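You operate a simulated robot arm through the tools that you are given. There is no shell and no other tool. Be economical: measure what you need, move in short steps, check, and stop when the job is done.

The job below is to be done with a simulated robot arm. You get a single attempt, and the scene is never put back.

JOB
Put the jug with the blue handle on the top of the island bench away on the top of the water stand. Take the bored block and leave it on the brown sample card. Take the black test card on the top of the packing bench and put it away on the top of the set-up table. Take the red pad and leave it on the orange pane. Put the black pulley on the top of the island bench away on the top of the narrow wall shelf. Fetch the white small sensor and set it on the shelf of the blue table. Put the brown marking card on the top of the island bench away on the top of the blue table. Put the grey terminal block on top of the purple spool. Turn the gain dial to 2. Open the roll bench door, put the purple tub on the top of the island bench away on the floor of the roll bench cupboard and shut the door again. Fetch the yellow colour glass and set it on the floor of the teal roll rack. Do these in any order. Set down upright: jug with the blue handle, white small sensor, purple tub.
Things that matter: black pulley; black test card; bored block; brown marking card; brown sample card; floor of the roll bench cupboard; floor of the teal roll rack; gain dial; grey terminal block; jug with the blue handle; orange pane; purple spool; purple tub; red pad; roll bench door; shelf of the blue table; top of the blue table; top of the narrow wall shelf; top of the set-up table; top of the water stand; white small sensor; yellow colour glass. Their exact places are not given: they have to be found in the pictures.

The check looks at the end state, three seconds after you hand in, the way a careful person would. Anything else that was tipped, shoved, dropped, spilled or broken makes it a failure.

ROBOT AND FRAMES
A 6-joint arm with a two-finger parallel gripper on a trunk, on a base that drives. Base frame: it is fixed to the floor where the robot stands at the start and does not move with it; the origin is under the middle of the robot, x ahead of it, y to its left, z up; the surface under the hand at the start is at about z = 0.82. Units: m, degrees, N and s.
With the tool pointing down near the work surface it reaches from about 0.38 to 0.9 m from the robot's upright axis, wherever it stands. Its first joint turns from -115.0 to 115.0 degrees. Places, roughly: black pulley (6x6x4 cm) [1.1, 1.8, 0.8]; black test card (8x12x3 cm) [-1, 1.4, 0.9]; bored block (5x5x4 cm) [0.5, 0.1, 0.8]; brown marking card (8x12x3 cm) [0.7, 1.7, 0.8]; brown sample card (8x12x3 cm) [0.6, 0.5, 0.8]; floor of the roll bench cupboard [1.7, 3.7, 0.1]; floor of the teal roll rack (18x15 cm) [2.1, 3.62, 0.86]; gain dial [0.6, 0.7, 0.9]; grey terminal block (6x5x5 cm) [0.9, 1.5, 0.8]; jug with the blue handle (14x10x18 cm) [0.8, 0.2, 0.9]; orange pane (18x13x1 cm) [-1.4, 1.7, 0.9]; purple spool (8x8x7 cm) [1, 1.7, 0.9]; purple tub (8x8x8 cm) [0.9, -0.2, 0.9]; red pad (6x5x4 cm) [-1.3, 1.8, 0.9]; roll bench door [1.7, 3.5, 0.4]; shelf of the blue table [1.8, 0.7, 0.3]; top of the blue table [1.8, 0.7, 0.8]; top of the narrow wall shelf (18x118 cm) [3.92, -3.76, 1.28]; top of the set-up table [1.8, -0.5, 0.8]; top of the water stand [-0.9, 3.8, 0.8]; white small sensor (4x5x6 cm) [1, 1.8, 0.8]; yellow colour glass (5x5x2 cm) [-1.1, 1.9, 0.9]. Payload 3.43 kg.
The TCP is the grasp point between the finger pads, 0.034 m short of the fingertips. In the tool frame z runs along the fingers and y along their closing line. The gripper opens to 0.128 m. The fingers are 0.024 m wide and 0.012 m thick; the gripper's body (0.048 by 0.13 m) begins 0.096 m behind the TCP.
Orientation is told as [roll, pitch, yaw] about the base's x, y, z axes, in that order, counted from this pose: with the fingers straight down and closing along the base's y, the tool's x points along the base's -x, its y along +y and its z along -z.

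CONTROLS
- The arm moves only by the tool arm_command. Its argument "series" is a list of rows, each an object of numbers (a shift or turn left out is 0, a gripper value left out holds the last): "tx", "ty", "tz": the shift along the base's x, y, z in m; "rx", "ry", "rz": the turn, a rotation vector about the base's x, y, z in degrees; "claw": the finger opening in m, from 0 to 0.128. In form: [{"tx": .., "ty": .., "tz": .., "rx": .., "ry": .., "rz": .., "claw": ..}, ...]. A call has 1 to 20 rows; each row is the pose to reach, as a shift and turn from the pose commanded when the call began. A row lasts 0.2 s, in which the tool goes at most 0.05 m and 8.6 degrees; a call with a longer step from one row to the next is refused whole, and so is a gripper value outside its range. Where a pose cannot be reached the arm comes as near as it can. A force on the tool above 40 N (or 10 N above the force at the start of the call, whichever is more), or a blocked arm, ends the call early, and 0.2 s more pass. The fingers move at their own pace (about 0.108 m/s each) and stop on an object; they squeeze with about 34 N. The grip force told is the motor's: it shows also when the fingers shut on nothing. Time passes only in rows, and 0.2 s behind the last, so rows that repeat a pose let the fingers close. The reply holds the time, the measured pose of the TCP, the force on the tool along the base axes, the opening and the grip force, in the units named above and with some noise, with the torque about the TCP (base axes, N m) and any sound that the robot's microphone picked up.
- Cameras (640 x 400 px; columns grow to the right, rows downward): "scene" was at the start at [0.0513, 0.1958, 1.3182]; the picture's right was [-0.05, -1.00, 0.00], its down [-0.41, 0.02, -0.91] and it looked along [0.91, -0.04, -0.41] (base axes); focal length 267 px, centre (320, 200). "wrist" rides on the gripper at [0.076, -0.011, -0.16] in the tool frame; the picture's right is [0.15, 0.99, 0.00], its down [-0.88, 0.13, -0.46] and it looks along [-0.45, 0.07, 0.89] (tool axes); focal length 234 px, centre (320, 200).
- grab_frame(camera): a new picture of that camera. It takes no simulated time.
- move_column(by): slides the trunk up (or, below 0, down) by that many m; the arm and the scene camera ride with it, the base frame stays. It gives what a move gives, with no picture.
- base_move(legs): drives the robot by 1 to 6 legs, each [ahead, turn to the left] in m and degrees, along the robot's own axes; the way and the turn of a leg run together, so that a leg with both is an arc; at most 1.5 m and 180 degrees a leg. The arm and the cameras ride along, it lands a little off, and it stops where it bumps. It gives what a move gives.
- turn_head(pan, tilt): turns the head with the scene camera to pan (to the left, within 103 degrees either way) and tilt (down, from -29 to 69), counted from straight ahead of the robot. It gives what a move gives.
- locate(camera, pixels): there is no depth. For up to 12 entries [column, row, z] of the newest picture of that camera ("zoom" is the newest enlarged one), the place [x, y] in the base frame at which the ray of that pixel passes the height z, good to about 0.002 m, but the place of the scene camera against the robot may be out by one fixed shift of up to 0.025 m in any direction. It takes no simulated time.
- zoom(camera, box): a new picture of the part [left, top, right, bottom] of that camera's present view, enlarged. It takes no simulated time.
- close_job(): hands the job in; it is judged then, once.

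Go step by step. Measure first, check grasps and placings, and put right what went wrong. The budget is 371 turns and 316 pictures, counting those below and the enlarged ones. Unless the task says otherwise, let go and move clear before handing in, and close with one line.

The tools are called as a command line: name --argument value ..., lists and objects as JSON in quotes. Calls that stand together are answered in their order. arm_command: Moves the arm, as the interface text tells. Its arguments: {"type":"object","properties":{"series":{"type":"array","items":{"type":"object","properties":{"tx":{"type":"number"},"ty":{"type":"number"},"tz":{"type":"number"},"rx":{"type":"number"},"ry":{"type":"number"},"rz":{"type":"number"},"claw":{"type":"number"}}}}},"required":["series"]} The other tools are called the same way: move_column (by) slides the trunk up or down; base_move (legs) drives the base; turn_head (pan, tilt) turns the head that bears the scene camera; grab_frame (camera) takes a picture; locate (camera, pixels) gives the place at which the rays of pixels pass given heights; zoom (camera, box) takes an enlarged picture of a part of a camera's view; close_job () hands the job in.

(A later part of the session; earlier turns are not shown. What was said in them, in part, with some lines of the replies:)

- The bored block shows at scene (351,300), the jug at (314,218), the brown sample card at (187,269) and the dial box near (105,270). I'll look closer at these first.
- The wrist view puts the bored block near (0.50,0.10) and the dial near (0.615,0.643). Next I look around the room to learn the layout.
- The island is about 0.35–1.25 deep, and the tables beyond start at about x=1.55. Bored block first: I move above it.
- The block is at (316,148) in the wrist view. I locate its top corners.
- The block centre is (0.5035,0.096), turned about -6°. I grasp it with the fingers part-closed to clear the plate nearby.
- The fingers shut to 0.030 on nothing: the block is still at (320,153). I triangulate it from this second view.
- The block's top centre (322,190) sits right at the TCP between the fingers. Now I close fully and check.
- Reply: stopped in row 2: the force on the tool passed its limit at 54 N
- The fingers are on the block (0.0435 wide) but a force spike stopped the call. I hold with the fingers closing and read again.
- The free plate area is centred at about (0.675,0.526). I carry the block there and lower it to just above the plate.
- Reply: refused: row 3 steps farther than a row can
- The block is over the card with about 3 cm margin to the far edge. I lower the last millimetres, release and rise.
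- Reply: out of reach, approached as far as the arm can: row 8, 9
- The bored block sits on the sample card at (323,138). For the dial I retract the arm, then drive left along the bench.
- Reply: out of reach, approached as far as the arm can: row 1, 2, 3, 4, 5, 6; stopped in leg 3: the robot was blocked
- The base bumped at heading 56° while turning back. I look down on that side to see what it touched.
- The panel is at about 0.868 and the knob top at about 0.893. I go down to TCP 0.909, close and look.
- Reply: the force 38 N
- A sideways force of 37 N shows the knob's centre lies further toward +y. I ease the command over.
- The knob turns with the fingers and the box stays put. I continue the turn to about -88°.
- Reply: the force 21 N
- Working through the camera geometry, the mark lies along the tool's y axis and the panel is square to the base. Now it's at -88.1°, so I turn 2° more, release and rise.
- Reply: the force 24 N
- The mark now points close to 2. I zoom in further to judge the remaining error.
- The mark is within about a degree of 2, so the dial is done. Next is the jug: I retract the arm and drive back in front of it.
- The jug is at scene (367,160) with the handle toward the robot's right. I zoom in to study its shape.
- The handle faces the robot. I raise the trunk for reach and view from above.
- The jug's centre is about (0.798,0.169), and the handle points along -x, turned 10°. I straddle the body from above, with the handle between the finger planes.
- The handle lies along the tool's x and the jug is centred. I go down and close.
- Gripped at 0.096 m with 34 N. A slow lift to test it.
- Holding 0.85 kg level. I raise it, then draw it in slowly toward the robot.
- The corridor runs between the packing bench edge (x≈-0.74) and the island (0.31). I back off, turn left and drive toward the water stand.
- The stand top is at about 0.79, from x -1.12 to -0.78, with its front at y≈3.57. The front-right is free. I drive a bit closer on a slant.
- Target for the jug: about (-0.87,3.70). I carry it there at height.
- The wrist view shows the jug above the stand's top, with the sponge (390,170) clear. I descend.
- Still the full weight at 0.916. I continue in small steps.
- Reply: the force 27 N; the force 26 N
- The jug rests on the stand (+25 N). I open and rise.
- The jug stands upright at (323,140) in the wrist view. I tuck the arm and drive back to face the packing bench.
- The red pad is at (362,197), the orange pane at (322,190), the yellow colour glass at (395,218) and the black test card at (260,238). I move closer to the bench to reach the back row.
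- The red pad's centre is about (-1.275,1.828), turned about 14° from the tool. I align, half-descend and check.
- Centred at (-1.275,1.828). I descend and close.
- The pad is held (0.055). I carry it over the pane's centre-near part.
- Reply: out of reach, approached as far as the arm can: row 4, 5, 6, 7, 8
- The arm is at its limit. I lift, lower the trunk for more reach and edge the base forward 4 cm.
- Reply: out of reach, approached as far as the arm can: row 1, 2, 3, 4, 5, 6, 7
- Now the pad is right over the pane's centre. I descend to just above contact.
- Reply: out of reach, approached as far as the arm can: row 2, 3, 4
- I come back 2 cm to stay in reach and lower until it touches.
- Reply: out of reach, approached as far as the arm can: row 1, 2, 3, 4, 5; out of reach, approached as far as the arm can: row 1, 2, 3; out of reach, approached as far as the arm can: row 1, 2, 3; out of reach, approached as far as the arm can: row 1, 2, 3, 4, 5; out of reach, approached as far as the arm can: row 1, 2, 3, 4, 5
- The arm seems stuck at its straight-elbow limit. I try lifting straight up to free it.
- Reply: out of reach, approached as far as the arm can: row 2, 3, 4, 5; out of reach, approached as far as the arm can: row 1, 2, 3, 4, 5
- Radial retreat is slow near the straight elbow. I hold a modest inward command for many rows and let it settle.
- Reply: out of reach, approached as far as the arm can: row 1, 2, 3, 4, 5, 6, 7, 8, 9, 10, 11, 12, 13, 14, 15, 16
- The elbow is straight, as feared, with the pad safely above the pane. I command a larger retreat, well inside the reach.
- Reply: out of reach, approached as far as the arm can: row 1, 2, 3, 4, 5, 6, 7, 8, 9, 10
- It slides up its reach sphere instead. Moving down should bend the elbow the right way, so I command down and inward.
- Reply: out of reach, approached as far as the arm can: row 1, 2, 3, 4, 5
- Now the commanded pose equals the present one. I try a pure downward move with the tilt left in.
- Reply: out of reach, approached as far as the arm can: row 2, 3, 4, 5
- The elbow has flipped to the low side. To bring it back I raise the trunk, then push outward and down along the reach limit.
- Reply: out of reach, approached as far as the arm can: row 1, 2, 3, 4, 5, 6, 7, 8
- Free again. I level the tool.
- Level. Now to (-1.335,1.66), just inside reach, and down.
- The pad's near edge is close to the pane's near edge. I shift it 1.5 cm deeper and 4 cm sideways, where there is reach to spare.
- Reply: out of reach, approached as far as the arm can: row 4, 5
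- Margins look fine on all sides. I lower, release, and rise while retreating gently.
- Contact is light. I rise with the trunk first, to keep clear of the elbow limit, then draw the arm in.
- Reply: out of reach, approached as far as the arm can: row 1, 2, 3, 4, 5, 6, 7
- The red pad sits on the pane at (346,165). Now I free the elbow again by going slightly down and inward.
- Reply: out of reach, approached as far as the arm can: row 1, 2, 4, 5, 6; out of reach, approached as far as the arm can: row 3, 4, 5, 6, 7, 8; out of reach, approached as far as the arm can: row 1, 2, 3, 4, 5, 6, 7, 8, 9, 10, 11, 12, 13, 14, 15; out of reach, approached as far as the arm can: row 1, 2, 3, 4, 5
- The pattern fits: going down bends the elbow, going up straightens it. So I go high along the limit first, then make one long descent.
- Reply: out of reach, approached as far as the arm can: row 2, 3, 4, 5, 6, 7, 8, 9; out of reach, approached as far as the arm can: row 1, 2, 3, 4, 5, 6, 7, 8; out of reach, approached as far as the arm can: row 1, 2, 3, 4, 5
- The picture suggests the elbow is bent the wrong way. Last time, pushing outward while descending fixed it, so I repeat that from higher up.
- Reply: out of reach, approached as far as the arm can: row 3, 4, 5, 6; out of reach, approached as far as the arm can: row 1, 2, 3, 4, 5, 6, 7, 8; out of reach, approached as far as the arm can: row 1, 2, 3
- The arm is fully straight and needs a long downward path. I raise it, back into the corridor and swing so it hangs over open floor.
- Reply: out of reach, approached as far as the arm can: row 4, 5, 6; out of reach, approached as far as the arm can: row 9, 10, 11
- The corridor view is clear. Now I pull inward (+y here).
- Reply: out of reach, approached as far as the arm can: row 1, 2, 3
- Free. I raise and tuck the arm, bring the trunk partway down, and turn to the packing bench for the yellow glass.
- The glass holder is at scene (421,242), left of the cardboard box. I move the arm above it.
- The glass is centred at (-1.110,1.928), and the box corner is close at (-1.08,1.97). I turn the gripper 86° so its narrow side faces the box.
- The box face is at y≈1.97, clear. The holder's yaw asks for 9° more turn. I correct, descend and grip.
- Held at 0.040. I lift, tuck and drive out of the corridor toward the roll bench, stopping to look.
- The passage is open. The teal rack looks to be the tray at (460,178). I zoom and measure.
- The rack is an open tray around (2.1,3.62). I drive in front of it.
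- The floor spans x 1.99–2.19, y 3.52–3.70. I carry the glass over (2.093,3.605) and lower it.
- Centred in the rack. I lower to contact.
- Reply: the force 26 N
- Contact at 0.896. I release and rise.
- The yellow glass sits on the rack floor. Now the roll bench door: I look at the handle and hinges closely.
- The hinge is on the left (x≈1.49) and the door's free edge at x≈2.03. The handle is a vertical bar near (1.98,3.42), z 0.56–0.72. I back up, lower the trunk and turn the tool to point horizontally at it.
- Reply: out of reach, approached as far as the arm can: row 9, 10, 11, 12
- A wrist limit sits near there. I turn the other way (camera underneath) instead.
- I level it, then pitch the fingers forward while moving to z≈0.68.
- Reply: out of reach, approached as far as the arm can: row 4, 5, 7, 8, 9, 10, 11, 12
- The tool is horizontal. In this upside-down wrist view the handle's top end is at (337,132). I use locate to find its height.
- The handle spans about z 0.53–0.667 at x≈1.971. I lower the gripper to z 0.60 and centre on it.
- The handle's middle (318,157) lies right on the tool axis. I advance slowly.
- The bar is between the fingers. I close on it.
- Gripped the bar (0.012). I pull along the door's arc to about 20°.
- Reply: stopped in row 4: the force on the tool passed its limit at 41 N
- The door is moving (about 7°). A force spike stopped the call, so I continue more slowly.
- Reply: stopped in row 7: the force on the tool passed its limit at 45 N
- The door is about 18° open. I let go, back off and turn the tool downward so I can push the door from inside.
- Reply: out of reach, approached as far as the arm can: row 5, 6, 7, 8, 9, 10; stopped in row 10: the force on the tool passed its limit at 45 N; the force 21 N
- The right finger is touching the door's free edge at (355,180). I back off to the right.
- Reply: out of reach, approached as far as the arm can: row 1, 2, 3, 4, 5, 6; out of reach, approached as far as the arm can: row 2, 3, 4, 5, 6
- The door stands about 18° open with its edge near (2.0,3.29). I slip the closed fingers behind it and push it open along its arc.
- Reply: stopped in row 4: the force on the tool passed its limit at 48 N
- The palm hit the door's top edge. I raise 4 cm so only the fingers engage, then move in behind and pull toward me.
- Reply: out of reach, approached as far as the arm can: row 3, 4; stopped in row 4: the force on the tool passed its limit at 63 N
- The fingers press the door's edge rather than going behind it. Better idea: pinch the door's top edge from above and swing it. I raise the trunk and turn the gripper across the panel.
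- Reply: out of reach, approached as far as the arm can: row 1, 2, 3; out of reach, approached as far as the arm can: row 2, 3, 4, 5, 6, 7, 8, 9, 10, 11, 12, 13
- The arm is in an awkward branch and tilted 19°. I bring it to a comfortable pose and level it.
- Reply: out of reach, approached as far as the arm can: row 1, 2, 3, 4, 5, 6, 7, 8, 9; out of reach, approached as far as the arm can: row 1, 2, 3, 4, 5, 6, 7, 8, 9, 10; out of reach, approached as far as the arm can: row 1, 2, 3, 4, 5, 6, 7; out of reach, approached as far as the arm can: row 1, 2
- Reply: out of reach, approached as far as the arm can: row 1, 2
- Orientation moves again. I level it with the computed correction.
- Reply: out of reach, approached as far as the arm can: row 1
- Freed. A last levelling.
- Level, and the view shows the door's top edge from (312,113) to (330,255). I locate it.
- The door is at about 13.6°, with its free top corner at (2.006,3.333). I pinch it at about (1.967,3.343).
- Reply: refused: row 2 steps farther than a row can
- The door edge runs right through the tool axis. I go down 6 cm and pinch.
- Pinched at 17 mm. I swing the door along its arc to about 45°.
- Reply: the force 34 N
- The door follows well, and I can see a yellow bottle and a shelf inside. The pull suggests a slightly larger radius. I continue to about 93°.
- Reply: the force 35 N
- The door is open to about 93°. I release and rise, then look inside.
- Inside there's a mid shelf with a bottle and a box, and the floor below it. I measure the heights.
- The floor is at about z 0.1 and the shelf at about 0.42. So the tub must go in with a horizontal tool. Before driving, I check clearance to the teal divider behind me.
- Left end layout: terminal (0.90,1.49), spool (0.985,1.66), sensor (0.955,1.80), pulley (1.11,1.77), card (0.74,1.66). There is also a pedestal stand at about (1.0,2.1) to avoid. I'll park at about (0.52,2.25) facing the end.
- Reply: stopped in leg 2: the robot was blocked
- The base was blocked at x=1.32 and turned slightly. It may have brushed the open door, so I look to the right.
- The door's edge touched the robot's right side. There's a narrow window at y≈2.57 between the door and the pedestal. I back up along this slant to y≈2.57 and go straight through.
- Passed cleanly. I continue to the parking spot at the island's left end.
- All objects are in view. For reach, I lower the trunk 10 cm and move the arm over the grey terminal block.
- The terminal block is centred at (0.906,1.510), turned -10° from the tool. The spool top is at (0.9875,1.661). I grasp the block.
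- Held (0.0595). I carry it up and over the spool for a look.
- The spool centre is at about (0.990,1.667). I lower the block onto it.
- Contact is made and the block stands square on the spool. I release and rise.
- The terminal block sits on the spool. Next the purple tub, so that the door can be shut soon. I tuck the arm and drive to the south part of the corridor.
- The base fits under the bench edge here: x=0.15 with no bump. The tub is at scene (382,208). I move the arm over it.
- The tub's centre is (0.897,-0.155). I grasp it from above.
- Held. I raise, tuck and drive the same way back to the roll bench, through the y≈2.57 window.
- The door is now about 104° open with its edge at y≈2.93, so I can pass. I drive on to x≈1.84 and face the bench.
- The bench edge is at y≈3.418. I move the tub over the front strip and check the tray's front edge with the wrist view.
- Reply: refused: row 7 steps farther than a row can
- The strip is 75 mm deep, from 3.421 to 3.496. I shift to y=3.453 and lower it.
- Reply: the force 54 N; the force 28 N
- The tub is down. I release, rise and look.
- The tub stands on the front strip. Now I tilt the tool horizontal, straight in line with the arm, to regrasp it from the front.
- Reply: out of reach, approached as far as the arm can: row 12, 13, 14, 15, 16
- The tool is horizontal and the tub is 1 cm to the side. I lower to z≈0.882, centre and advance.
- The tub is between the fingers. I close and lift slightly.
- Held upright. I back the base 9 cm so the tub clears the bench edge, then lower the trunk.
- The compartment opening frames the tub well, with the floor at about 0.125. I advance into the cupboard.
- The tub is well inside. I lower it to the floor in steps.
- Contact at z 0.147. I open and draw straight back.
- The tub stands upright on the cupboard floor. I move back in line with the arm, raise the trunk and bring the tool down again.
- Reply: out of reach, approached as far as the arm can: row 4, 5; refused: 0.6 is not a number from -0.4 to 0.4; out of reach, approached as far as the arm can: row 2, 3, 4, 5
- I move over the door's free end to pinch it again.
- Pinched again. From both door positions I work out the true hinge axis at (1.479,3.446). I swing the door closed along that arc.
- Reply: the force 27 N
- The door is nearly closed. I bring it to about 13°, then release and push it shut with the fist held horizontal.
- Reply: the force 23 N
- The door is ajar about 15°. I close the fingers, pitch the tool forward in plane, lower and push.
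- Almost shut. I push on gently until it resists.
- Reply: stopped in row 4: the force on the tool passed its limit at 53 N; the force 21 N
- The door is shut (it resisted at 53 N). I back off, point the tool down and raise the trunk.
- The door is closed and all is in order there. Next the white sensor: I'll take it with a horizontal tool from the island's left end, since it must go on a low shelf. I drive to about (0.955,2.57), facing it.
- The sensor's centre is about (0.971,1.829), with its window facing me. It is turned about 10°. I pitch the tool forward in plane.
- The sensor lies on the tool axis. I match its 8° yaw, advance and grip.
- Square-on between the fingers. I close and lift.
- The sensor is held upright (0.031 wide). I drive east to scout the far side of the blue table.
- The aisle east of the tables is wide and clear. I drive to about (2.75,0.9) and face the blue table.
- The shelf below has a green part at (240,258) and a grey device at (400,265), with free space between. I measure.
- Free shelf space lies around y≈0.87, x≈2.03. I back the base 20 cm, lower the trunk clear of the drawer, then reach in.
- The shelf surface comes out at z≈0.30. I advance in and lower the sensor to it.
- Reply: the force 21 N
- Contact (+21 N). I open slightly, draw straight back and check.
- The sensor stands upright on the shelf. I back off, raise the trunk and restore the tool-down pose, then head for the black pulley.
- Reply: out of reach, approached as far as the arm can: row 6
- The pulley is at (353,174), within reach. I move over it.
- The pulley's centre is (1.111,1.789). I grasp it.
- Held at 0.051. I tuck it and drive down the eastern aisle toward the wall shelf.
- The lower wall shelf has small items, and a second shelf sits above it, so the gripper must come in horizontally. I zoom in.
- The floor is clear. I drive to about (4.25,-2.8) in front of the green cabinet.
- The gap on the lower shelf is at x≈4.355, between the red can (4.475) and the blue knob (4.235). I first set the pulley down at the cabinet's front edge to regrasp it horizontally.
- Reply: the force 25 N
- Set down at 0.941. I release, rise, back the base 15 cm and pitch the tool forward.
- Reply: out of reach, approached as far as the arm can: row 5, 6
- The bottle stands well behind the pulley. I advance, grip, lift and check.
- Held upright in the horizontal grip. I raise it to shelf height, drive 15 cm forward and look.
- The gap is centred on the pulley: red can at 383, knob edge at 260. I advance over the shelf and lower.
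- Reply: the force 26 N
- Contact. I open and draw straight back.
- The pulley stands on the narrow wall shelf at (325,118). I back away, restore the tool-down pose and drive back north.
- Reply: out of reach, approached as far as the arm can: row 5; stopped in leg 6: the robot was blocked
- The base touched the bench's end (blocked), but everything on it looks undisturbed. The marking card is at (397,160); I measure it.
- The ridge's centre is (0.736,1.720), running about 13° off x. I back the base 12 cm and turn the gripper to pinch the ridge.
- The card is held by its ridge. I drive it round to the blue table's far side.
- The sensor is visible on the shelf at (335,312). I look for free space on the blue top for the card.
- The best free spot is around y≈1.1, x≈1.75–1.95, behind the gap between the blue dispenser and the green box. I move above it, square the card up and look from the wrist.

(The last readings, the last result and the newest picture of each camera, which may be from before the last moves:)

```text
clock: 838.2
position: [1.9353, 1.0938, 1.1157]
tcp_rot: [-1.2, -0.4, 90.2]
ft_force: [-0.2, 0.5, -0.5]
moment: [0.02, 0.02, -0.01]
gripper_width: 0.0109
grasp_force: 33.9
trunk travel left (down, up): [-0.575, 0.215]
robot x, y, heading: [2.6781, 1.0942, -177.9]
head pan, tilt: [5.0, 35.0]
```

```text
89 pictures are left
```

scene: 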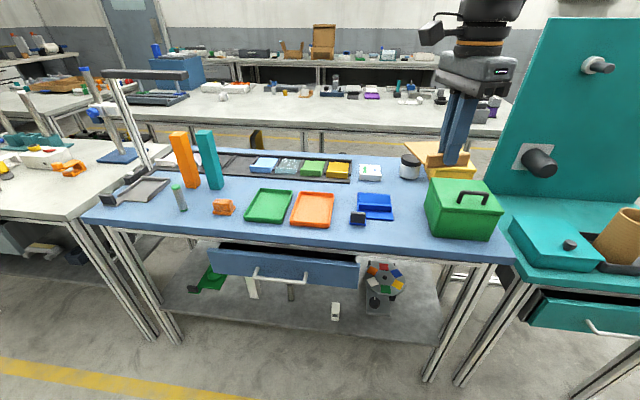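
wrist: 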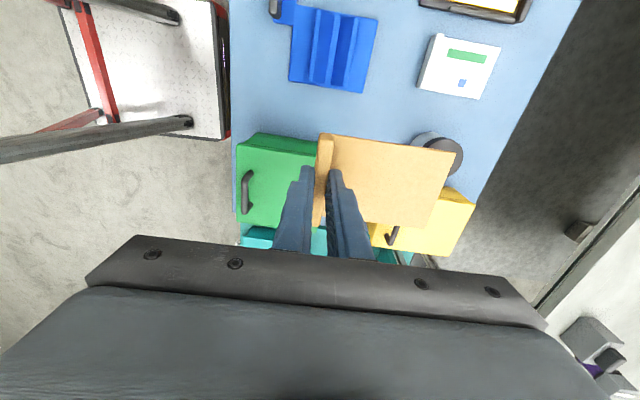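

locate --camera "wrist" --pixels '[[330, 94, 0.81], [290, 80, 0.81], [375, 85, 0.81], [262, 134, 0.92], [240, 150, 0.92], [316, 142, 0.92], [420, 95, 0.82], [412, 145, 0.85], [430, 132, 0.85], [232, 100, 0.8], [250, 40, 0.8], [480, 185, 0.85]]'

```text
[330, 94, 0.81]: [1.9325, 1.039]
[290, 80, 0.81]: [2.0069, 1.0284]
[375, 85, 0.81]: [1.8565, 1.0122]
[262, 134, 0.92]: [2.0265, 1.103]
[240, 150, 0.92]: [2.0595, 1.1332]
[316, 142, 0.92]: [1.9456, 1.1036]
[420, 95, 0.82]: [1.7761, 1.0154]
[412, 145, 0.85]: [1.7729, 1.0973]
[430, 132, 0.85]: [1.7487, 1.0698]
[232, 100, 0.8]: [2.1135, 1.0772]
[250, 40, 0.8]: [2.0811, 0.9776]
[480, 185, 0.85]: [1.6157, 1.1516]
```

The card fits between the jar (x≤1.785), the dispenser (y≤1.039) and the green box (x≥1.945, y≥1.103). I lower it with the ridge at (1.915,1.093).

arm_command --series '[{"tx": -0.02, "ty": -0.001}, {"tx": -0.02, "ty": -0.001, "tz": -0.05}, {"tx": -0.02, "ty": -0.001, "tz": -0.1}, {"tx": -0.02, "ty": -0.001, "tz": -0.15}, {"tx": -0.02, "ty": -0.001, "tz": -0.19}, {"tx": -0.02, "ty": -0.001, "tz": -0.215}, {"tx": -0.02, "ty": -0.001, "tz": -0.215}]'

grab_frame --camera "wrist"

zoom --camera "scene" --box '[340, 140, 520, 250]'

```text
clock: 839.5
position: [1.9112, 1.093, 0.943]
tcp_rot: [-0.4, -0.5, 90.2]
ft_force: [-1.0, -1.6, 10.6]
moment: [0.36, -0.01, 0.05]
gripper_width: 0.0107
grasp_force: 33.9
trunk travel left (down, up): [-0.575, 0.215]
robot x, y, heading: [2.6703, 1.0923, -177.7]
head pan, tilt: [5.0, 35.0]
stopped in row 6: the force on the tool passed its limit at 65 N (the readings are from after the stop); the commanded pose is now the measured one
```

```text
88 pictures are left
```

wrist: 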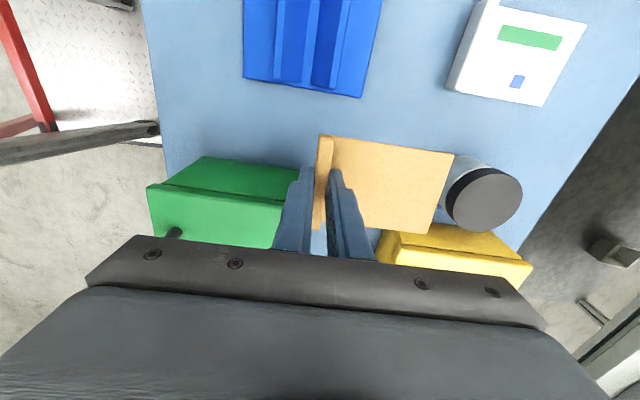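

```text
3.56 times, centred on (430, 195) of scene
```

zoom: 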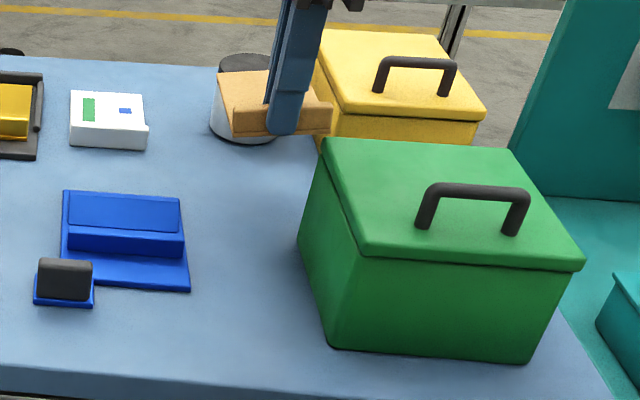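

The card touched something at card height 0.90, probably the yellow box's lid. I rise at once and re-measure.

arm_command --series '[{"tz": 0.03}, {"tz": 0.07}, {"tz": 0.12}, {"tz": 0.17}, {"tz": 0.17, "ty": -0.04}, {"tz": 0.17, "ty": -0.08}, {"tz": 0.17, "ty": -0.12}, {"tz": 0.17, "ty": -0.16}, {"tz": 0.17, "ty": -0.16}]'

grab_frame --camera "wrist"

grab_frame --camera "scene"

```text
clock: 841.5
position: [1.9128, 0.9313, 1.1167]
tcp_rot: [-0.6, -0.4, 90.3]
ft_force: [0.1, -0.5, -1.6]
moment: [0.02, -0.04, 0.01]
gripper_width: 0.0107
grasp_force: 33.7
trunk travel left (down, up): [-0.575, 0.215]
robot x, y, heading: [2.6718, 1.0962, -177.6]
head pan, tilt: [5.0, 35.0]
```

```text
86 pictures are left
```

wrist: 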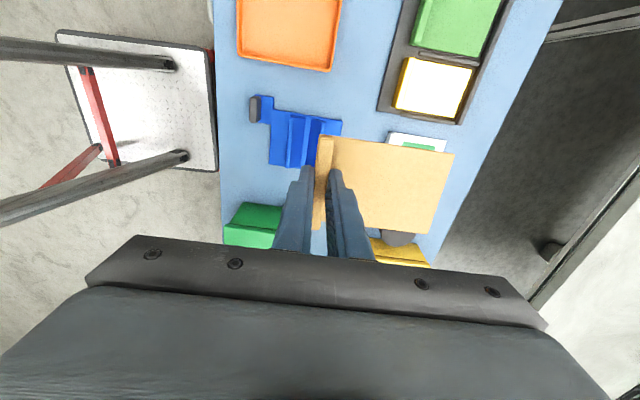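

```text
85 pictures are left
```

scene: 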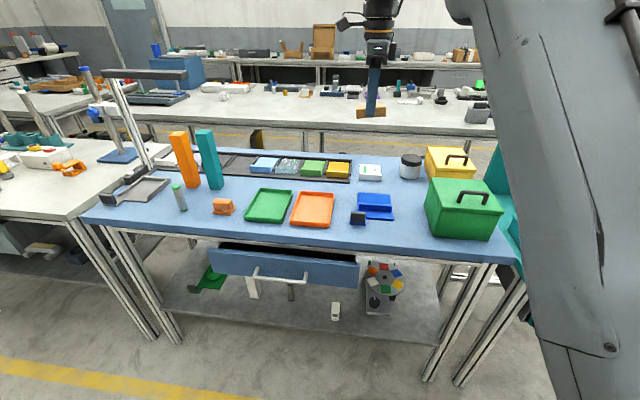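

Nothing moved. I look for a roomier spot: the front-left part of the table and the space beside the boards.

locate --camera "scene" --pixels '[[110, 203, 0.8], [165, 203, 0.8], [100, 215, 0.8], [200, 232, 0.8], [178, 212, 0.8], [186, 205, 0.8], [212, 214, 0.8], [234, 214, 0.8], [218, 188, 0.8], [246, 216, 0.8], [262, 190, 0.8], [240, 178, 0.8]]'

zoom --camera "scene" --box '[80, 120, 300, 260]'

```text
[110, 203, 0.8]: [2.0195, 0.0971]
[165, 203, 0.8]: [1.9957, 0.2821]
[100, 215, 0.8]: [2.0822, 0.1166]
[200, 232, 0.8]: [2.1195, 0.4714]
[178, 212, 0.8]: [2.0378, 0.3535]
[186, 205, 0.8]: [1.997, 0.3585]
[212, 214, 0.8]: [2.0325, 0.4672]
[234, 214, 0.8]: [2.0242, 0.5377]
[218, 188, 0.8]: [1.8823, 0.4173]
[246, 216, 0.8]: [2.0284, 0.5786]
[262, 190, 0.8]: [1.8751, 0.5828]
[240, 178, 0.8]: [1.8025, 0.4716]
```

```text
2.86 times, centred on (190, 190) of scene
```

zoom: 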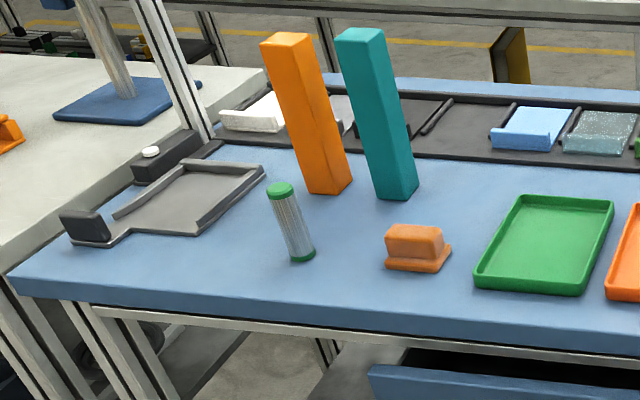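

The space beside the teal board is better: x 1.78–1.94, y 0.43–0.57. I retract and shift the base to y≈0.6.

arm_command --series '[{"tx": 0.04, "ty": 0.02}, {"tx": 0.08, "ty": 0.04}, {"tx": 0.12, "ty": 0.06}, {"tx": 0.16, "ty": 0.08}, {"tx": 0.2, "ty": 0.1}, {"tx": 0.24, "ty": 0.12}, {"tx": 0.26, "ty": 0.13}]'

base_move --legs '[[0, 90], [0.5, 0], [0, -91]]'

arm_command --series '[{"tx": -0.04, "ty": -0.01, "tz": 0.03}, {"tx": -0.08, "ty": -0.02, "tz": 0.05}, {"tx": -0.12, "ty": -0.03, "tz": 0.05}, {"tx": -0.16, "ty": -0.04, "tz": 0.05}, {"tx": -0.2, "ty": -0.05, "tz": 0.05}, {"tx": -0.22, "ty": -0.05, "tz": 0.05}, {"tx": -0.22, "ty": -0.05, "tz": 0.05}]'

grab_frame --camera "wrist"

```text
clock: 843.1
position: [2.169, 1.0652, 1.1076]
tcp_rot: [-0.6, -0.4, 90.3]
ft_force: [0.1, -0.3, -0.6]
moment: [0.02, -0.07, 0.01]
gripper_width: 0.0109
grasp_force: 33.7
trunk travel left (down, up): [-0.575, 0.215]
robot x, y, heading: [2.6728, 1.0965, -177.6]
head pan, tilt: [5.0, 35.0]
```

```text
clock: 853.7
position: [2.202, 0.5735, 1.1083]
tcp_rot: [-0.6, -0.3, 90.5]
ft_force: [0.1, 0.1, -0.7]
moment: [0.02, -0.01, -0.03]
gripper_width: 0.0107
grasp_force: 33.4
trunk travel left (down, up): [-0.575, 0.215]
robot x, y, heading: [2.7066, 0.6038, -177.5]
head pan, tilt: [5.0, 35.0]
```

```text
refused: row 1 steps farther than a row can; nothing moved
```

```text
83 pictures are left
```

wrist: 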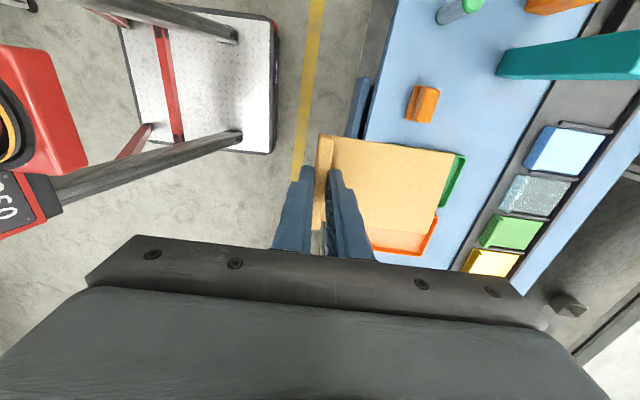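

locate --camera "wrist" --pixels '[[499, 72, 0.8], [535, 80, 0.8], [545, 95, 0.81], [525, 130, 0.81], [500, 180, 0.81], [439, 100, 0.82], [420, 122, 0.82], [405, 110, 0.82], [465, 153, 0.81], [400, 145, 0.81], [499, 72, 1.05], [366, 140, 0.8]]'

```text
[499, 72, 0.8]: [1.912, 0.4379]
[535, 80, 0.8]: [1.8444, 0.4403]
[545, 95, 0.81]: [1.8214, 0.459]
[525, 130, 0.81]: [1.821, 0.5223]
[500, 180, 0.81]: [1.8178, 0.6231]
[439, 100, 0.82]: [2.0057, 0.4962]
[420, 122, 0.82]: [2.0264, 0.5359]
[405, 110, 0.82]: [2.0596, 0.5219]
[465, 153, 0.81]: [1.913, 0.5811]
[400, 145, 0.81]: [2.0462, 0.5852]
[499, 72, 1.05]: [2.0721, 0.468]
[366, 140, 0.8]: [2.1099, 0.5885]
```

The free rectangle is x 1.825–2.0, y 0.44–0.58. I bring the ridge to (1.967,0.517) and lower.

arm_command --series '[{"tx": -0.03, "ty": -0.007, "tz": 0.02}, {"tx": -0.07, "ty": -0.017, "tz": 0.03}, {"tx": -0.11, "ty": -0.027, "tz": 0.03}, {"tx": -0.15, "ty": -0.037, "tz": 0.03}, {"tx": -0.19, "ty": -0.047, "tz": 0.03}, {"tx": -0.22, "ty": -0.0565, "tz": 0.03}, {"tx": -0.235, "ty": -0.0565, "tz": 0.03}, {"tx": -0.235, "ty": -0.0565, "tz": -0.02}, {"tx": -0.235, "ty": -0.0565, "tz": -0.07}, {"tx": -0.235, "ty": -0.0565, "tz": -0.12}, {"tx": -0.235, "ty": -0.0565, "tz": -0.16}, {"tx": -0.235, "ty": -0.0565, "tz": -0.2}, {"tx": -0.235, "ty": -0.0565, "tz": -0.2}]'

grab_frame --camera "wrist"

```text
clock: 856.5
position: [1.9665, 0.5166, 0.9047]
tcp_rot: [-0.6, -0.4, 90.5]
ft_force: [-0.8, -0.2, 0.1]
moment: [0.01, -0.02, -0.02]
gripper_width: 0.0107
grasp_force: 33.9
trunk travel left (down, up): [-0.575, 0.215]
robot x, y, heading: [2.7061, 0.6041, -177.1]
head pan, tilt: [5.0, 35.0]
```

```text
82 pictures are left
```

wrist: 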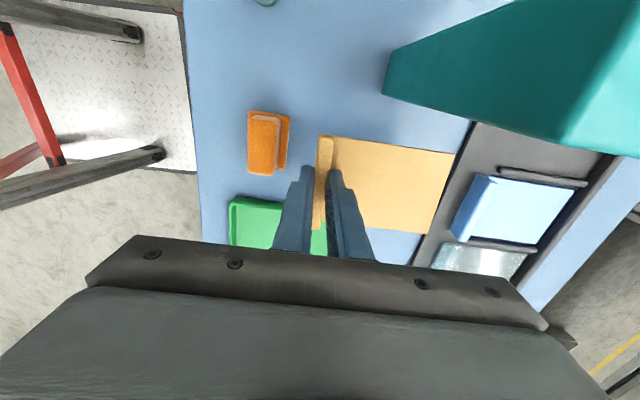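

arm_command --series '[{"tz": -0.025}, {"tz": -0.045}, {"tz": -0.055}, {"tz": -0.055}]'

arm_command --series '[{"tz": -0.003}, {"tz": -0.006}, {"tz": -0.009}, {"tz": -0.009}]'

```text
clock: 857.5
position: [1.9664, 0.5169, 0.8519]
tcp_rot: [-0.6, -0.4, 90.5]
ft_force: [0.3, 0.0, 0.0]
moment: [0.02, -0.02, 0.0]
gripper_width: 0.0108
grasp_force: 34.3
trunk travel left (down, up): [-0.575, 0.215]
robot x, y, heading: [2.7059, 0.6021, -177.8]
head pan, tilt: [5.0, 35.0]
```

```text
clock: 858.5
position: [1.9665, 0.5163, 0.8442]
tcp_rot: [-0.6, -0.4, 90.5]
ft_force: [0.1, 0.5, 6.1]
moment: [-0.24, 0.29, 0.02]
gripper_width: 0.0108
grasp_force: 33.5
trunk travel left (down, up): [-0.575, 0.215]
robot x, y, heading: [2.7079, 0.6072, -177.4]
head pan, tilt: [5.0, 35.0]
```

Contact at 0.844. I open a little, rise and check.

arm_command --series '[{"claw": 0.02}, {"claw": 0.024}, {"claw": 0.024}, {"tz": 0.03}, {"tz": 0.07}, {"tz": 0.12}, {"tz": 0.17}, {"tz": 0.22}, {"tz": 0.26}, {"tz": 0.27, "tx": 0.04}, {"tz": 0.27, "tx": 0.08}, {"tz": 0.27, "tx": 0.12}, {"tz": 0.27, "tx": 0.16}, {"tz": 0.27, "tx": 0.2}, {"tz": 0.27, "tx": 0.24}]'

grab_frame --camera "scene"

```text
clock: 861.7
position: [2.2065, 0.5196, 1.1165]
tcp_rot: [-0.7, -0.4, 90.5]
ft_force: [-1.1, -0.1, -0.2]
moment: [0.02, -0.08, 0.0]
gripper_width: 0.024
grasp_force: 0.0
trunk travel left (down, up): [-0.575, 0.215]
robot x, y, heading: [2.703, 0.605, -177.6]
head pan, tilt: [5.0, 35.0]
```

```text
81 pictures are left
```

scene: 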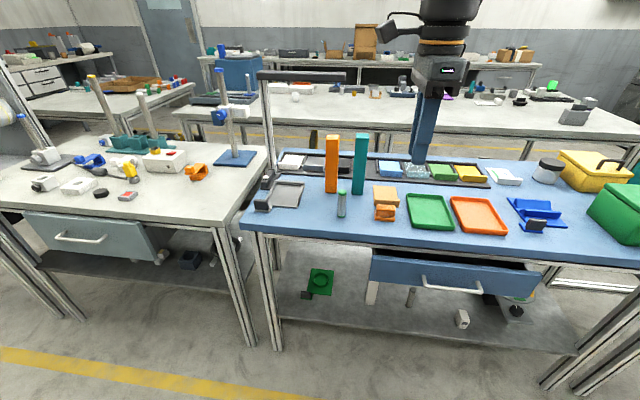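

The marking card lies on the blue top at (385,195). The last item is the black test card on the packing bench. I drive there.

zoom --camera "scene" --box '[0, 110, 270, 260]'

base_move --legs '[[0, -92.4], [1.5, 0], [0.47, 0], [0, 90], [1.5, 0], [1.45, 0]]'

base_move --legs '[[0, 90], [1.15, 0]]'

```text
2.37 times, centred on (135, 185) of scene
```

zoom: 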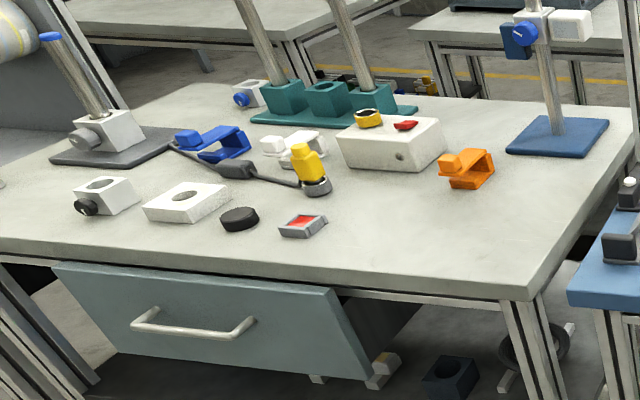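

```text
clock: 892.9
position: [-0.7328, 2.6548, 1.1146]
tcp_rot: [-0.6, -0.4, 84.5]
ft_force: [0.1, 0.4, -0.7]
moment: [0.0, 0.03, 0.0]
gripper_width: 0.0242
grasp_force: 0.0
trunk travel left (down, up): [-0.575, 0.215]
robot x, y, heading: [-0.2255, 2.6842, 176.4]
head pan, tilt: [5.0, 35.0]
```

```text
clock: 902.6
position: [-0.3335, 1.0191, 1.1155]
tcp_rot: [-0.6, -0.4, 171.5]
ft_force: [-0.3, -0.9, 1.0]
moment: [0.01, 0.01, 0.01]
gripper_width: 0.024
grasp_force: 0.1
trunk travel left (down, up): [-0.575, 0.215]
robot x, y, heading: [-0.3408, 1.5254, -96.4]
head pan, tilt: [5.0, 35.0]
```

base_move --legs '[[0, -83.5]]'

arm_command --series '[{"tx": -0.03, "ty": -0.02, "claw": 0.06}, {"tx": -0.06, "ty": -0.04}, {"tx": -0.09, "ty": -0.06}, {"tx": -0.12, "ty": -0.08}, {"tx": -0.13, "ty": -0.1}]'

grab_frame --camera "wrist"

```text
clock: 906.6
position: [-0.8441, 1.4631, 1.1154]
tcp_rot: [-0.5, -0.5, 88.0]
ft_force: [-0.3, -1.1, -0.2]
moment: [0.01, 0.02, -0.01]
gripper_width: 0.0241
grasp_force: 0.0
trunk travel left (down, up): [-0.575, 0.215]
robot x, y, heading: [-0.338, 1.5264, -180.1]
head pan, tilt: [5.0, 35.0]
```

```text
clock: 907.8
position: [-0.9758, 1.3629, 1.118]
tcp_rot: [-0.7, -0.4, 88.0]
ft_force: [0.6, -0.3, -0.2]
moment: [-0.06, -0.04, 0.03]
gripper_width: 0.06
grasp_force: 0.2
trunk travel left (down, up): [-0.575, 0.215]
robot x, y, heading: [-0.3413, 1.5298, -179.9]
head pan, tilt: [5.0, 35.0]
```

```text
79 pictures are left
```

wrist: 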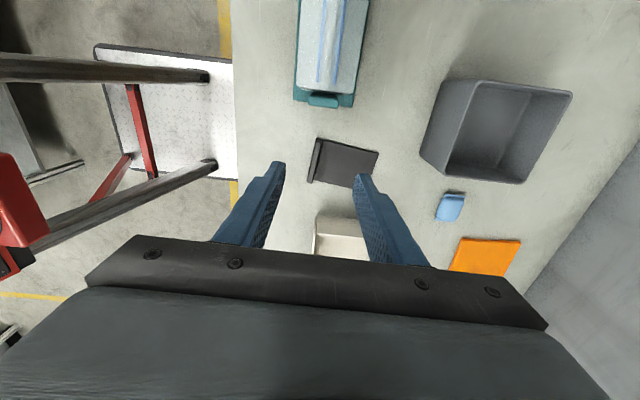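

zoom --camera "wrist" --box '[290, 120, 402, 200]'

locate --camera "zoom" --pixels '[[150, 110, 0.89], [115, 320, 0.89]]'

```text
5.00 times, centred on (346, 160) of wrist
```

zoom: 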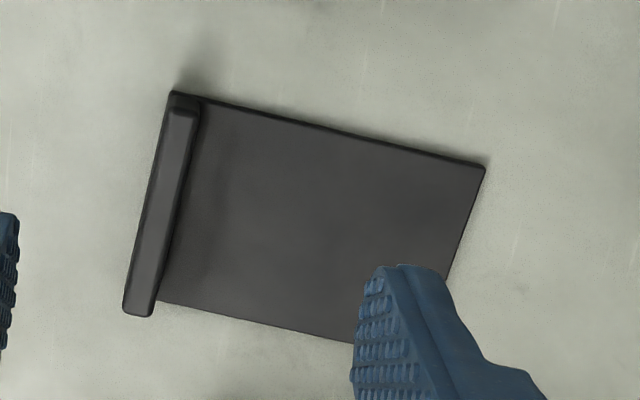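

```text
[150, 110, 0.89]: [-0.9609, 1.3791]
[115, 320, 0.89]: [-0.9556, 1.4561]
```

locate --camera "zoom" --pixels '[[182, 112, 0.89], [139, 312, 0.89], [160, 212, 0.89], [148, 212, 0.89], [173, 212, 0.89], [484, 165, 0.865]]'

```text
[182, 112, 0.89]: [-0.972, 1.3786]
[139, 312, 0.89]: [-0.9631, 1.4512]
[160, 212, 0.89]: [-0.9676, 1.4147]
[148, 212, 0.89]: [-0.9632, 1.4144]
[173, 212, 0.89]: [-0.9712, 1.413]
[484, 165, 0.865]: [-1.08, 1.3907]
```

The ridge's centre is (-0.9675,1.415), 4° off. I pinch it.

arm_command --series '[{"tx": 0.004, "ty": 0.03, "rz": -4.3, "claw": 0.05}, {"tx": 0.0083, "ty": 0.052, "rz": -4.3}, {"tx": 0.0083, "ty": 0.052, "rz": -4.3, "tz": -0.05}, {"tx": 0.0083, "ty": 0.052, "rz": -4.3, "tz": -0.1}, {"tx": 0.0083, "ty": 0.052, "rz": -4.3, "tz": -0.14}, {"tx": 0.0083, "ty": 0.052, "rz": -4.3, "tz": -0.14}]'

zoom --camera "wrist" --box '[260, 110, 400, 220]'

```text
clock: 909.2
position: [-0.9665, 1.4125, 0.9732]
tcp_rot: [-0.6, -0.4, 83.7]
ft_force: [0.4, -0.5, -1.1]
moment: [-0.04, 0.01, 0.03]
gripper_width: 0.0499
grasp_force: 0.1
trunk travel left (down, up): [-0.575, 0.215]
robot x, y, heading: [-0.345, 1.5248, -179.8]
head pan, tilt: [5.0, 35.0]
```

```text
3.64 times, centred on (330, 165) of wrist
```

zoom: 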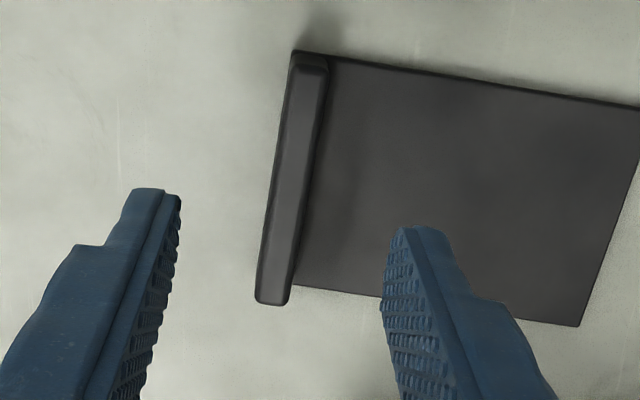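

arm_command --series '[{"tx": -0.003, "tz": -0.03}, {"tx": -0.003, "tz": -0.055}, {"tx": -0.003, "tz": -0.069}, {"tx": -0.003, "tz": -0.069}, {"tx": -0.003, "tz": -0.069, "claw": 0.02}, {"tx": -0.003, "tz": -0.069, "claw": 0.0}, {"tx": -0.003, "tz": -0.069}, {"tx": -0.003, "tz": -0.069}, {"tx": -0.003, "tz": -0.04}, {"tx": -0.003, "tz": 0.0}, {"tx": -0.003, "tz": 0.04}, {"tx": -0.003, "tz": 0.08}, {"tx": -0.003, "tz": 0.12}, {"tx": -0.003, "tz": 0.15}, {"tx": 0.03, "ty": 0.02, "tz": 0.15}, {"tx": 0.07, "ty": 0.04, "tz": 0.15}, {"tx": 0.11, "ty": 0.06, "tz": 0.15}, {"tx": 0.13, "ty": 0.08, "tz": 0.15}]'

grab_frame --camera "wrist"

```text
clock: 913.0
position: [-0.8369, 1.495, 1.1251]
tcp_rot: [-0.7, -0.4, 83.7]
ft_force: [-0.2, -0.1, -1.5]
moment: [0.0, -0.03, 0.03]
gripper_width: 0.0111
grasp_force: 34.0
trunk travel left (down, up): [-0.575, 0.215]
robot x, y, heading: [-0.3367, 1.5249, -179.9]
head pan, tilt: [5.0, 35.0]
```

```text
76 pictures are left
```

wrist: 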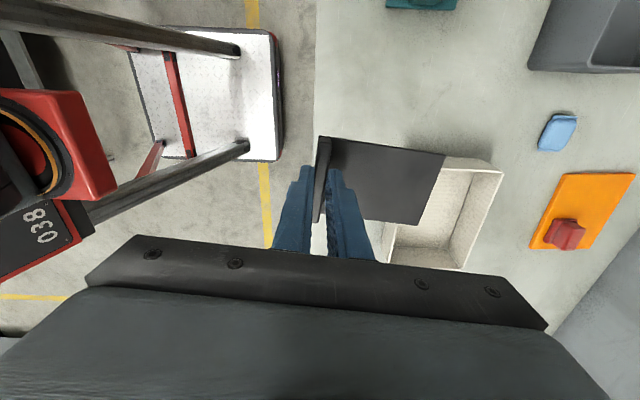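

The test card is held, and the red pad still sits on the orange pane at (565,235). I drive round to the set-up table.

base_move --legs '[[0, -90], [1.05, 0], [0, -90], [1.5, 0], [1.5, 0], [0, -90]]'

base_move --legs '[[1.5, 0], [1.4, 0], [0, -90]]'

turn_head --pan 0 --tilt 35

grab_frame --camera "scene"

```text
clock: 943.7
position: [2.7258, 2.3736, 1.127]
tcp_rot: [-0.6, -0.4, -177.7]
ft_force: [0.5, 1.0, -1.1]
moment: [0.04, -0.02, -0.02]
gripper_width: 0.011
grasp_force: 34.4
trunk travel left (down, up): [-0.575, 0.215]
robot x, y, heading: [2.6217, 2.8595, -81.3]
head pan, tilt: [5.0, 35.0]
```

```text
clock: 961.3
position: [2.4741, -0.0294, 1.1254]
tcp_rot: [-0.6, -0.4, 87.3]
ft_force: [0.4, -0.1, 0.2]
moment: [-0.01, -0.02, -0.01]
gripper_width: 0.011
grasp_force: 34.2
trunk travel left (down, up): [-0.575, 0.215]
robot x, y, heading: [2.9646, 0.0342, -176.4]
head pan, tilt: [5.0, 35.0]
```

```text
clock: 962.0
position: [2.4738, -0.0292, 1.1267]
tcp_rot: [-0.6, -0.4, 87.3]
ft_force: [0.8, 0.1, -0.6]
moment: [-0.02, -0.04, -0.01]
gripper_width: 0.0113
grasp_force: 33.7
trunk travel left (down, up): [-0.575, 0.215]
robot x, y, heading: [2.9681, 0.0359, -176.0]
head pan, tilt: [0.0, 35.0]
```

```text
75 pictures are left
```

scene: 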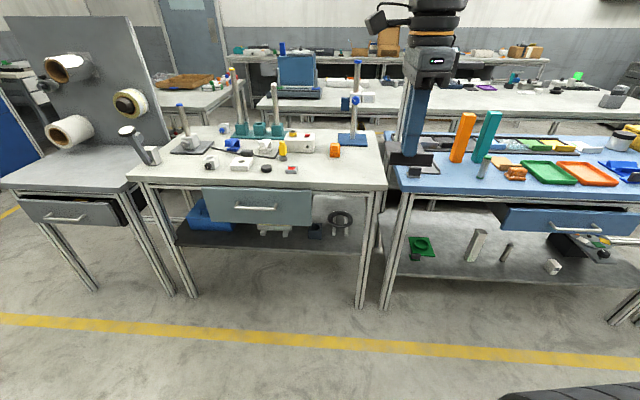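

locate --camera "scene" --pixels '[[340, 172, 0.8], [305, 170, 0.8], [372, 172, 0.8], [340, 186, 0.8], [340, 158, 0.8], [298, 172, 0.82], [386, 183, 0.8], [130, 178, 0.8], [360, 145, 0.8], [334, 157, 0.8]]'

zoom --camera "scene" --box '[210, 110, 410, 220]'

```text
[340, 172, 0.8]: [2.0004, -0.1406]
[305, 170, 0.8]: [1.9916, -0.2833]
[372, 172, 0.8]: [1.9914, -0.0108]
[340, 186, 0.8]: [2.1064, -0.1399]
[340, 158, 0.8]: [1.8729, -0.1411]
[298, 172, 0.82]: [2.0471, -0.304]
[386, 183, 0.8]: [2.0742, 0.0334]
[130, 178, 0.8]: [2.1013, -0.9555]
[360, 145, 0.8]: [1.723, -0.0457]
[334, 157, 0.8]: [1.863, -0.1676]
```

```text
3.20 times, centred on (310, 165) of scene
```

zoom: 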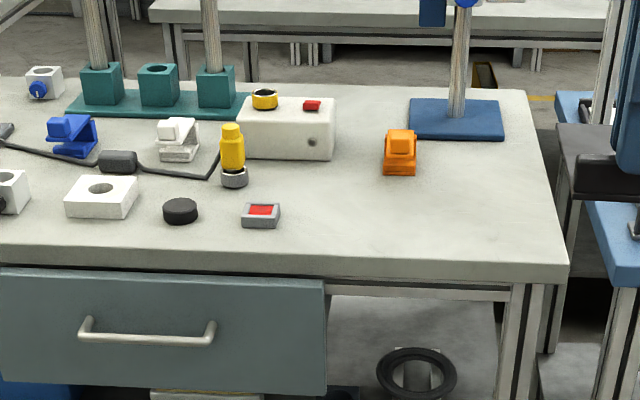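

Free area: x 1.9–2.08 around y≈-0.075, right of the orange piece. I drive 25 cm closer and bring the card there.

base_move --legs '[[0.25, 0]]'

arm_command --series '[{"tx": -0.04, "ty": -0.005}, {"tx": -0.08, "ty": -0.01, "rz": 2.7}, {"tx": -0.12, "ty": -0.015, "rz": 2.7}, {"tx": -0.16, "ty": -0.02, "rz": 2.7}, {"tx": -0.19, "ty": -0.025, "rz": 2.7}, {"tx": -0.19, "ty": -0.025, "rz": 2.7, "tz": -0.04}, {"tx": -0.19, "ty": -0.025, "rz": 2.7, "tz": -0.08}, {"tx": -0.19, "ty": -0.025, "rz": 2.7, "tz": -0.12}, {"tx": -0.19, "ty": -0.025, "rz": 2.7, "tz": -0.12}]'

grab_frame --camera "wrist"

grab_frame --camera "scene"

```text
clock: 963.8
position: [2.2211, -0.0463, 1.1255]
tcp_rot: [-0.5, -0.5, 87.6]
ft_force: [-0.3, 1.1, -0.4]
moment: [0.03, -0.03, -0.02]
gripper_width: 0.0112
grasp_force: 34.2
trunk travel left (down, up): [-0.575, 0.215]
robot x, y, heading: [2.7114, 0.0171, -176.2]
head pan, tilt: [0.0, 35.0]
```

```text
clock: 965.8
position: [2.0304, -0.0696, 1.0038]
tcp_rot: [-0.7, -0.5, 90.2]
ft_force: [0.1, 1.2, 0.3]
moment: [-0.02, -0.01, -0.02]
gripper_width: 0.0109
grasp_force: 34.5
trunk travel left (down, up): [-0.575, 0.215]
robot x, y, heading: [2.7138, 0.0127, -176.1]
head pan, tilt: [0.0, 35.0]
```

```text
73 pictures are left
```

wrist: 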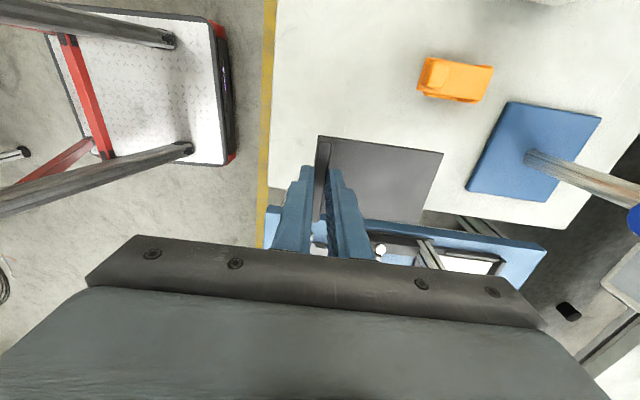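

```text
72 pictures are left
```

scene: 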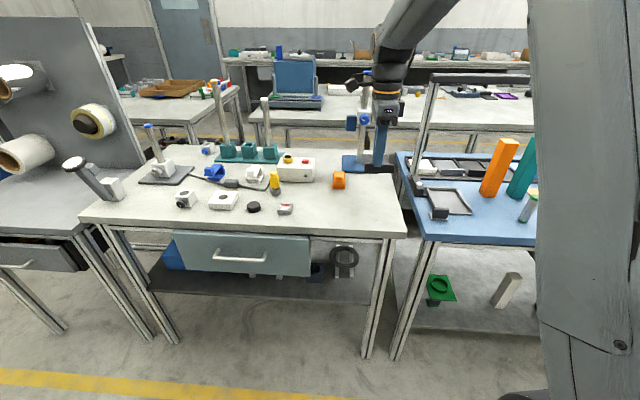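

locate --camera "wrist" --pixels '[[440, 213, 0.8], [550, 229, 0.8], [470, 103, 0.81], [420, 95, 0.81], [467, 187, 0.81], [510, 103, 0.81], [272, 100, 0.8], [270, 190, 0.8]]'

```text
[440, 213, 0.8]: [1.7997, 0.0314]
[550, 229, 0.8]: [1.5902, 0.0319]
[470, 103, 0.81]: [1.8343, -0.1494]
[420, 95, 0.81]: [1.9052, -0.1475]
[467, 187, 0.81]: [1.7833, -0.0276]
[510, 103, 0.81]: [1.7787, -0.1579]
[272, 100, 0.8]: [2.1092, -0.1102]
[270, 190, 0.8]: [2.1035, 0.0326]
```

The table's end is at y=0.032 and the orange piece at y≤-0.148, so the card (y -0.117…-0.037) fits. I lower it.

arm_command --series '[{"tz": -0.05}, {"tz": -0.1}, {"tz": -0.135}, {"tz": -0.147}, {"tz": -0.147}]'

arm_command --series '[{"tz": -0.003}, {"tz": -0.006}, {"tz": -0.009}, {"tz": -0.012}, {"tz": -0.012}]'

```text
clock: 967.0
position: [2.0303, -0.073, 0.8591]
tcp_rot: [-0.7, -0.4, 90.2]
ft_force: [-0.2, 0.5, -0.2]
moment: [0.0, 0.01, -0.05]
gripper_width: 0.0108
grasp_force: 33.6
trunk travel left (down, up): [-0.575, 0.215]
robot x, y, heading: [2.7143, 0.0158, -175.8]
head pan, tilt: [0.0, 35.0]
```

```text
clock: 968.2
position: [2.0304, -0.0725, 0.8488]
tcp_rot: [-0.4, -0.4, 90.2]
ft_force: [-1.9, -4.2, 26.1]
moment: [-0.18, 0.11, 0.04]
gripper_width: 0.011
grasp_force: 34.1
trunk travel left (down, up): [-0.575, 0.215]
robot x, y, heading: [2.7145, 0.0203, -176.0]
head pan, tilt: [0.0, 35.0]
```

Contact (+26 N). I release, rise and check all round.

arm_command --series '[{"claw": 0.02}, {"claw": 0.03}, {"claw": 0.03}, {"tz": 0.03}, {"tz": 0.07}, {"tz": 0.12}, {"tz": 0.17}, {"tz": 0.22}, {"tz": 0.26}, {"tz": 0.27, "tx": 0.05}, {"tz": 0.27, "tx": 0.1}, {"tz": 0.27, "tx": 0.15}, {"tz": 0.27, "tx": 0.19}]'

grab_frame --camera "scene"

turn_head --pan -35 --tilt 35

grab_frame --camera "scene"

```text
refused: row 10 steps farther than a row can; nothing moved
```

```text
71 pictures are left
```

scene: 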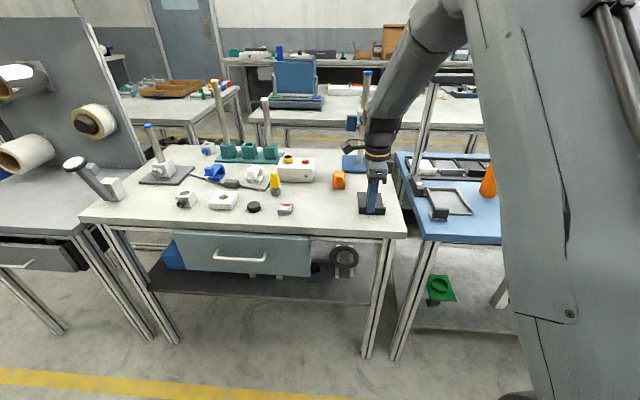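

```text
clock: 969.2
position: [2.0307, -0.0726, 0.8483]
tcp_rot: [-0.4, -0.5, 90.3]
ft_force: [-6.4, -6.3, 26.4]
moment: [-0.21, 0.26, 0.04]
gripper_width: 0.0108
grasp_force: 33.9
trunk travel left (down, up): [-0.575, 0.215]
robot x, y, heading: [2.7108, 0.0191, -176.1]
head pan, tilt: [-35.0, 35.0]
```

```text
70 pictures are left
```

scene: 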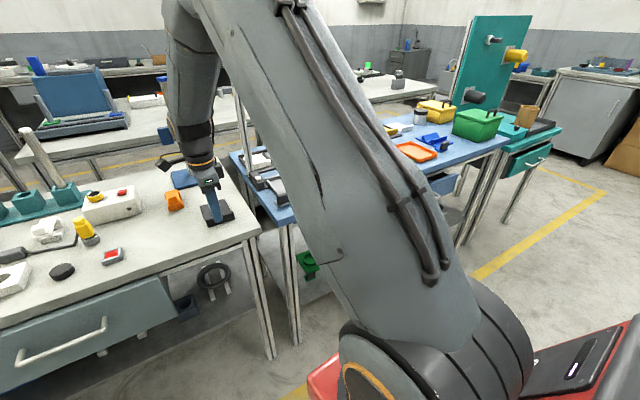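

The release call was refused for a long step, so I repeat it with smaller steps.

arm_command --series '[{"claw": 0.02}, {"claw": 0.03}, {"claw": 0.03}, {"tz": 0.03}, {"tz": 0.07}, {"tz": 0.11}, {"tz": 0.15}, {"tz": 0.19}, {"tz": 0.23}, {"tz": 0.26}, {"tz": 0.26, "tx": 0.04}, {"tz": 0.26, "tx": 0.08}, {"tz": 0.26, "tx": 0.12}, {"tz": 0.26, "tx": 0.16}, {"tz": 0.26, "tx": 0.19}]'

turn_head --pan -15 --tilt 35

grab_frame --camera "scene"

zoom --camera "scene" --box '[330, 100, 640, 330]'

```text
clock: 972.4
position: [2.2196, -0.0734, 1.1074]
tcp_rot: [-0.6, -0.3, 90.0]
ft_force: [-1.1, 0.8, -0.2]
moment: [-0.01, -0.03, 0.01]
gripper_width: 0.0301
grasp_force: 0.0
trunk travel left (down, up): [-0.575, 0.215]
robot x, y, heading: [2.7121, 0.0199, -176.1]
head pan, tilt: [-35.0, 35.0]
```

```text
clock: 973.3
position: [2.2201, -0.0721, 1.1073]
tcp_rot: [-0.6, -0.4, 90.3]
ft_force: [0.1, -0.9, -1.0]
moment: [-0.04, -0.01, -0.03]
gripper_width: 0.0299
grasp_force: 0.1
trunk travel left (down, up): [-0.575, 0.215]
robot x, y, heading: [2.7138, 0.0219, -176.0]
head pan, tilt: [-15.0, 35.0]
```

```text
69 pictures are left
```

scene: 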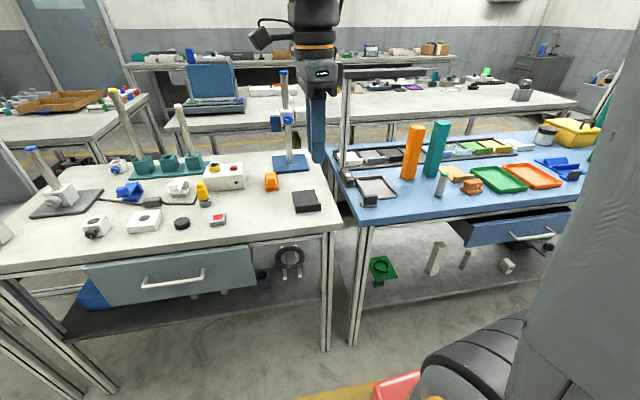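

```text
1.74 times, centred on (485, 215) of scene
```

zoom: 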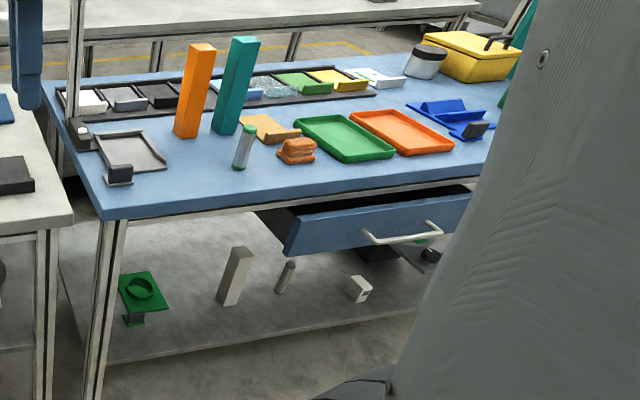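

zoom --camera "scene" --box '[480, 240, 540, 290]'

zoom --camera "scene" --box '[250, 150, 350, 240]'

```text
8.00 times, centred on (510, 265) of scene
```

zoom: 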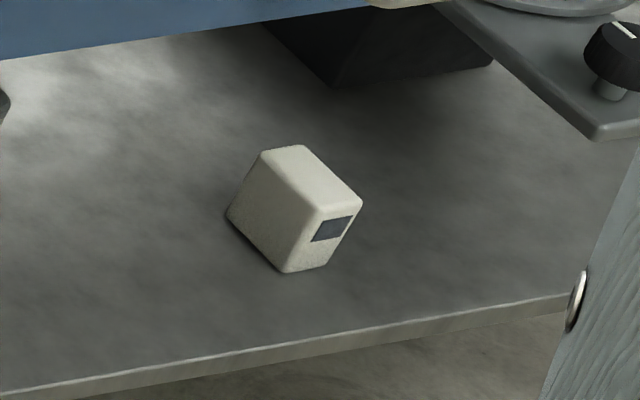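

```text
4.44 times, centred on (300, 195) of scene
```

zoom: 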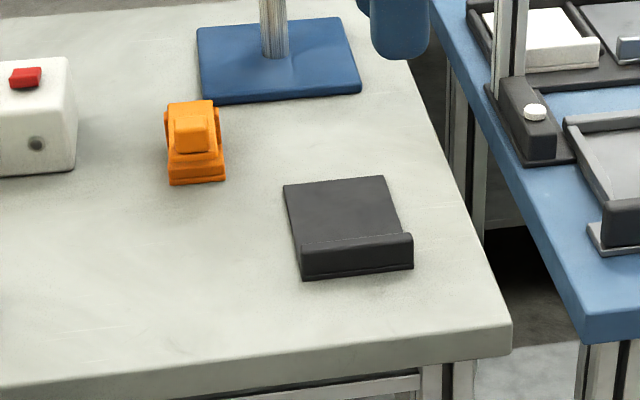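

The test card lies flat on the set-up table, the sensor stands upright on the blue table's shelf, and the marking card is on its top. Everything has been placed and the gripper is clear, so I hand in.

close_job

```text
The job is handed in.
```

I carried out all eleven tasks and handed the job in, with the gripper clear. A late picture confirmed the test card, marking card and sensor in place. The other items I checked when I placed them, not again at the end.
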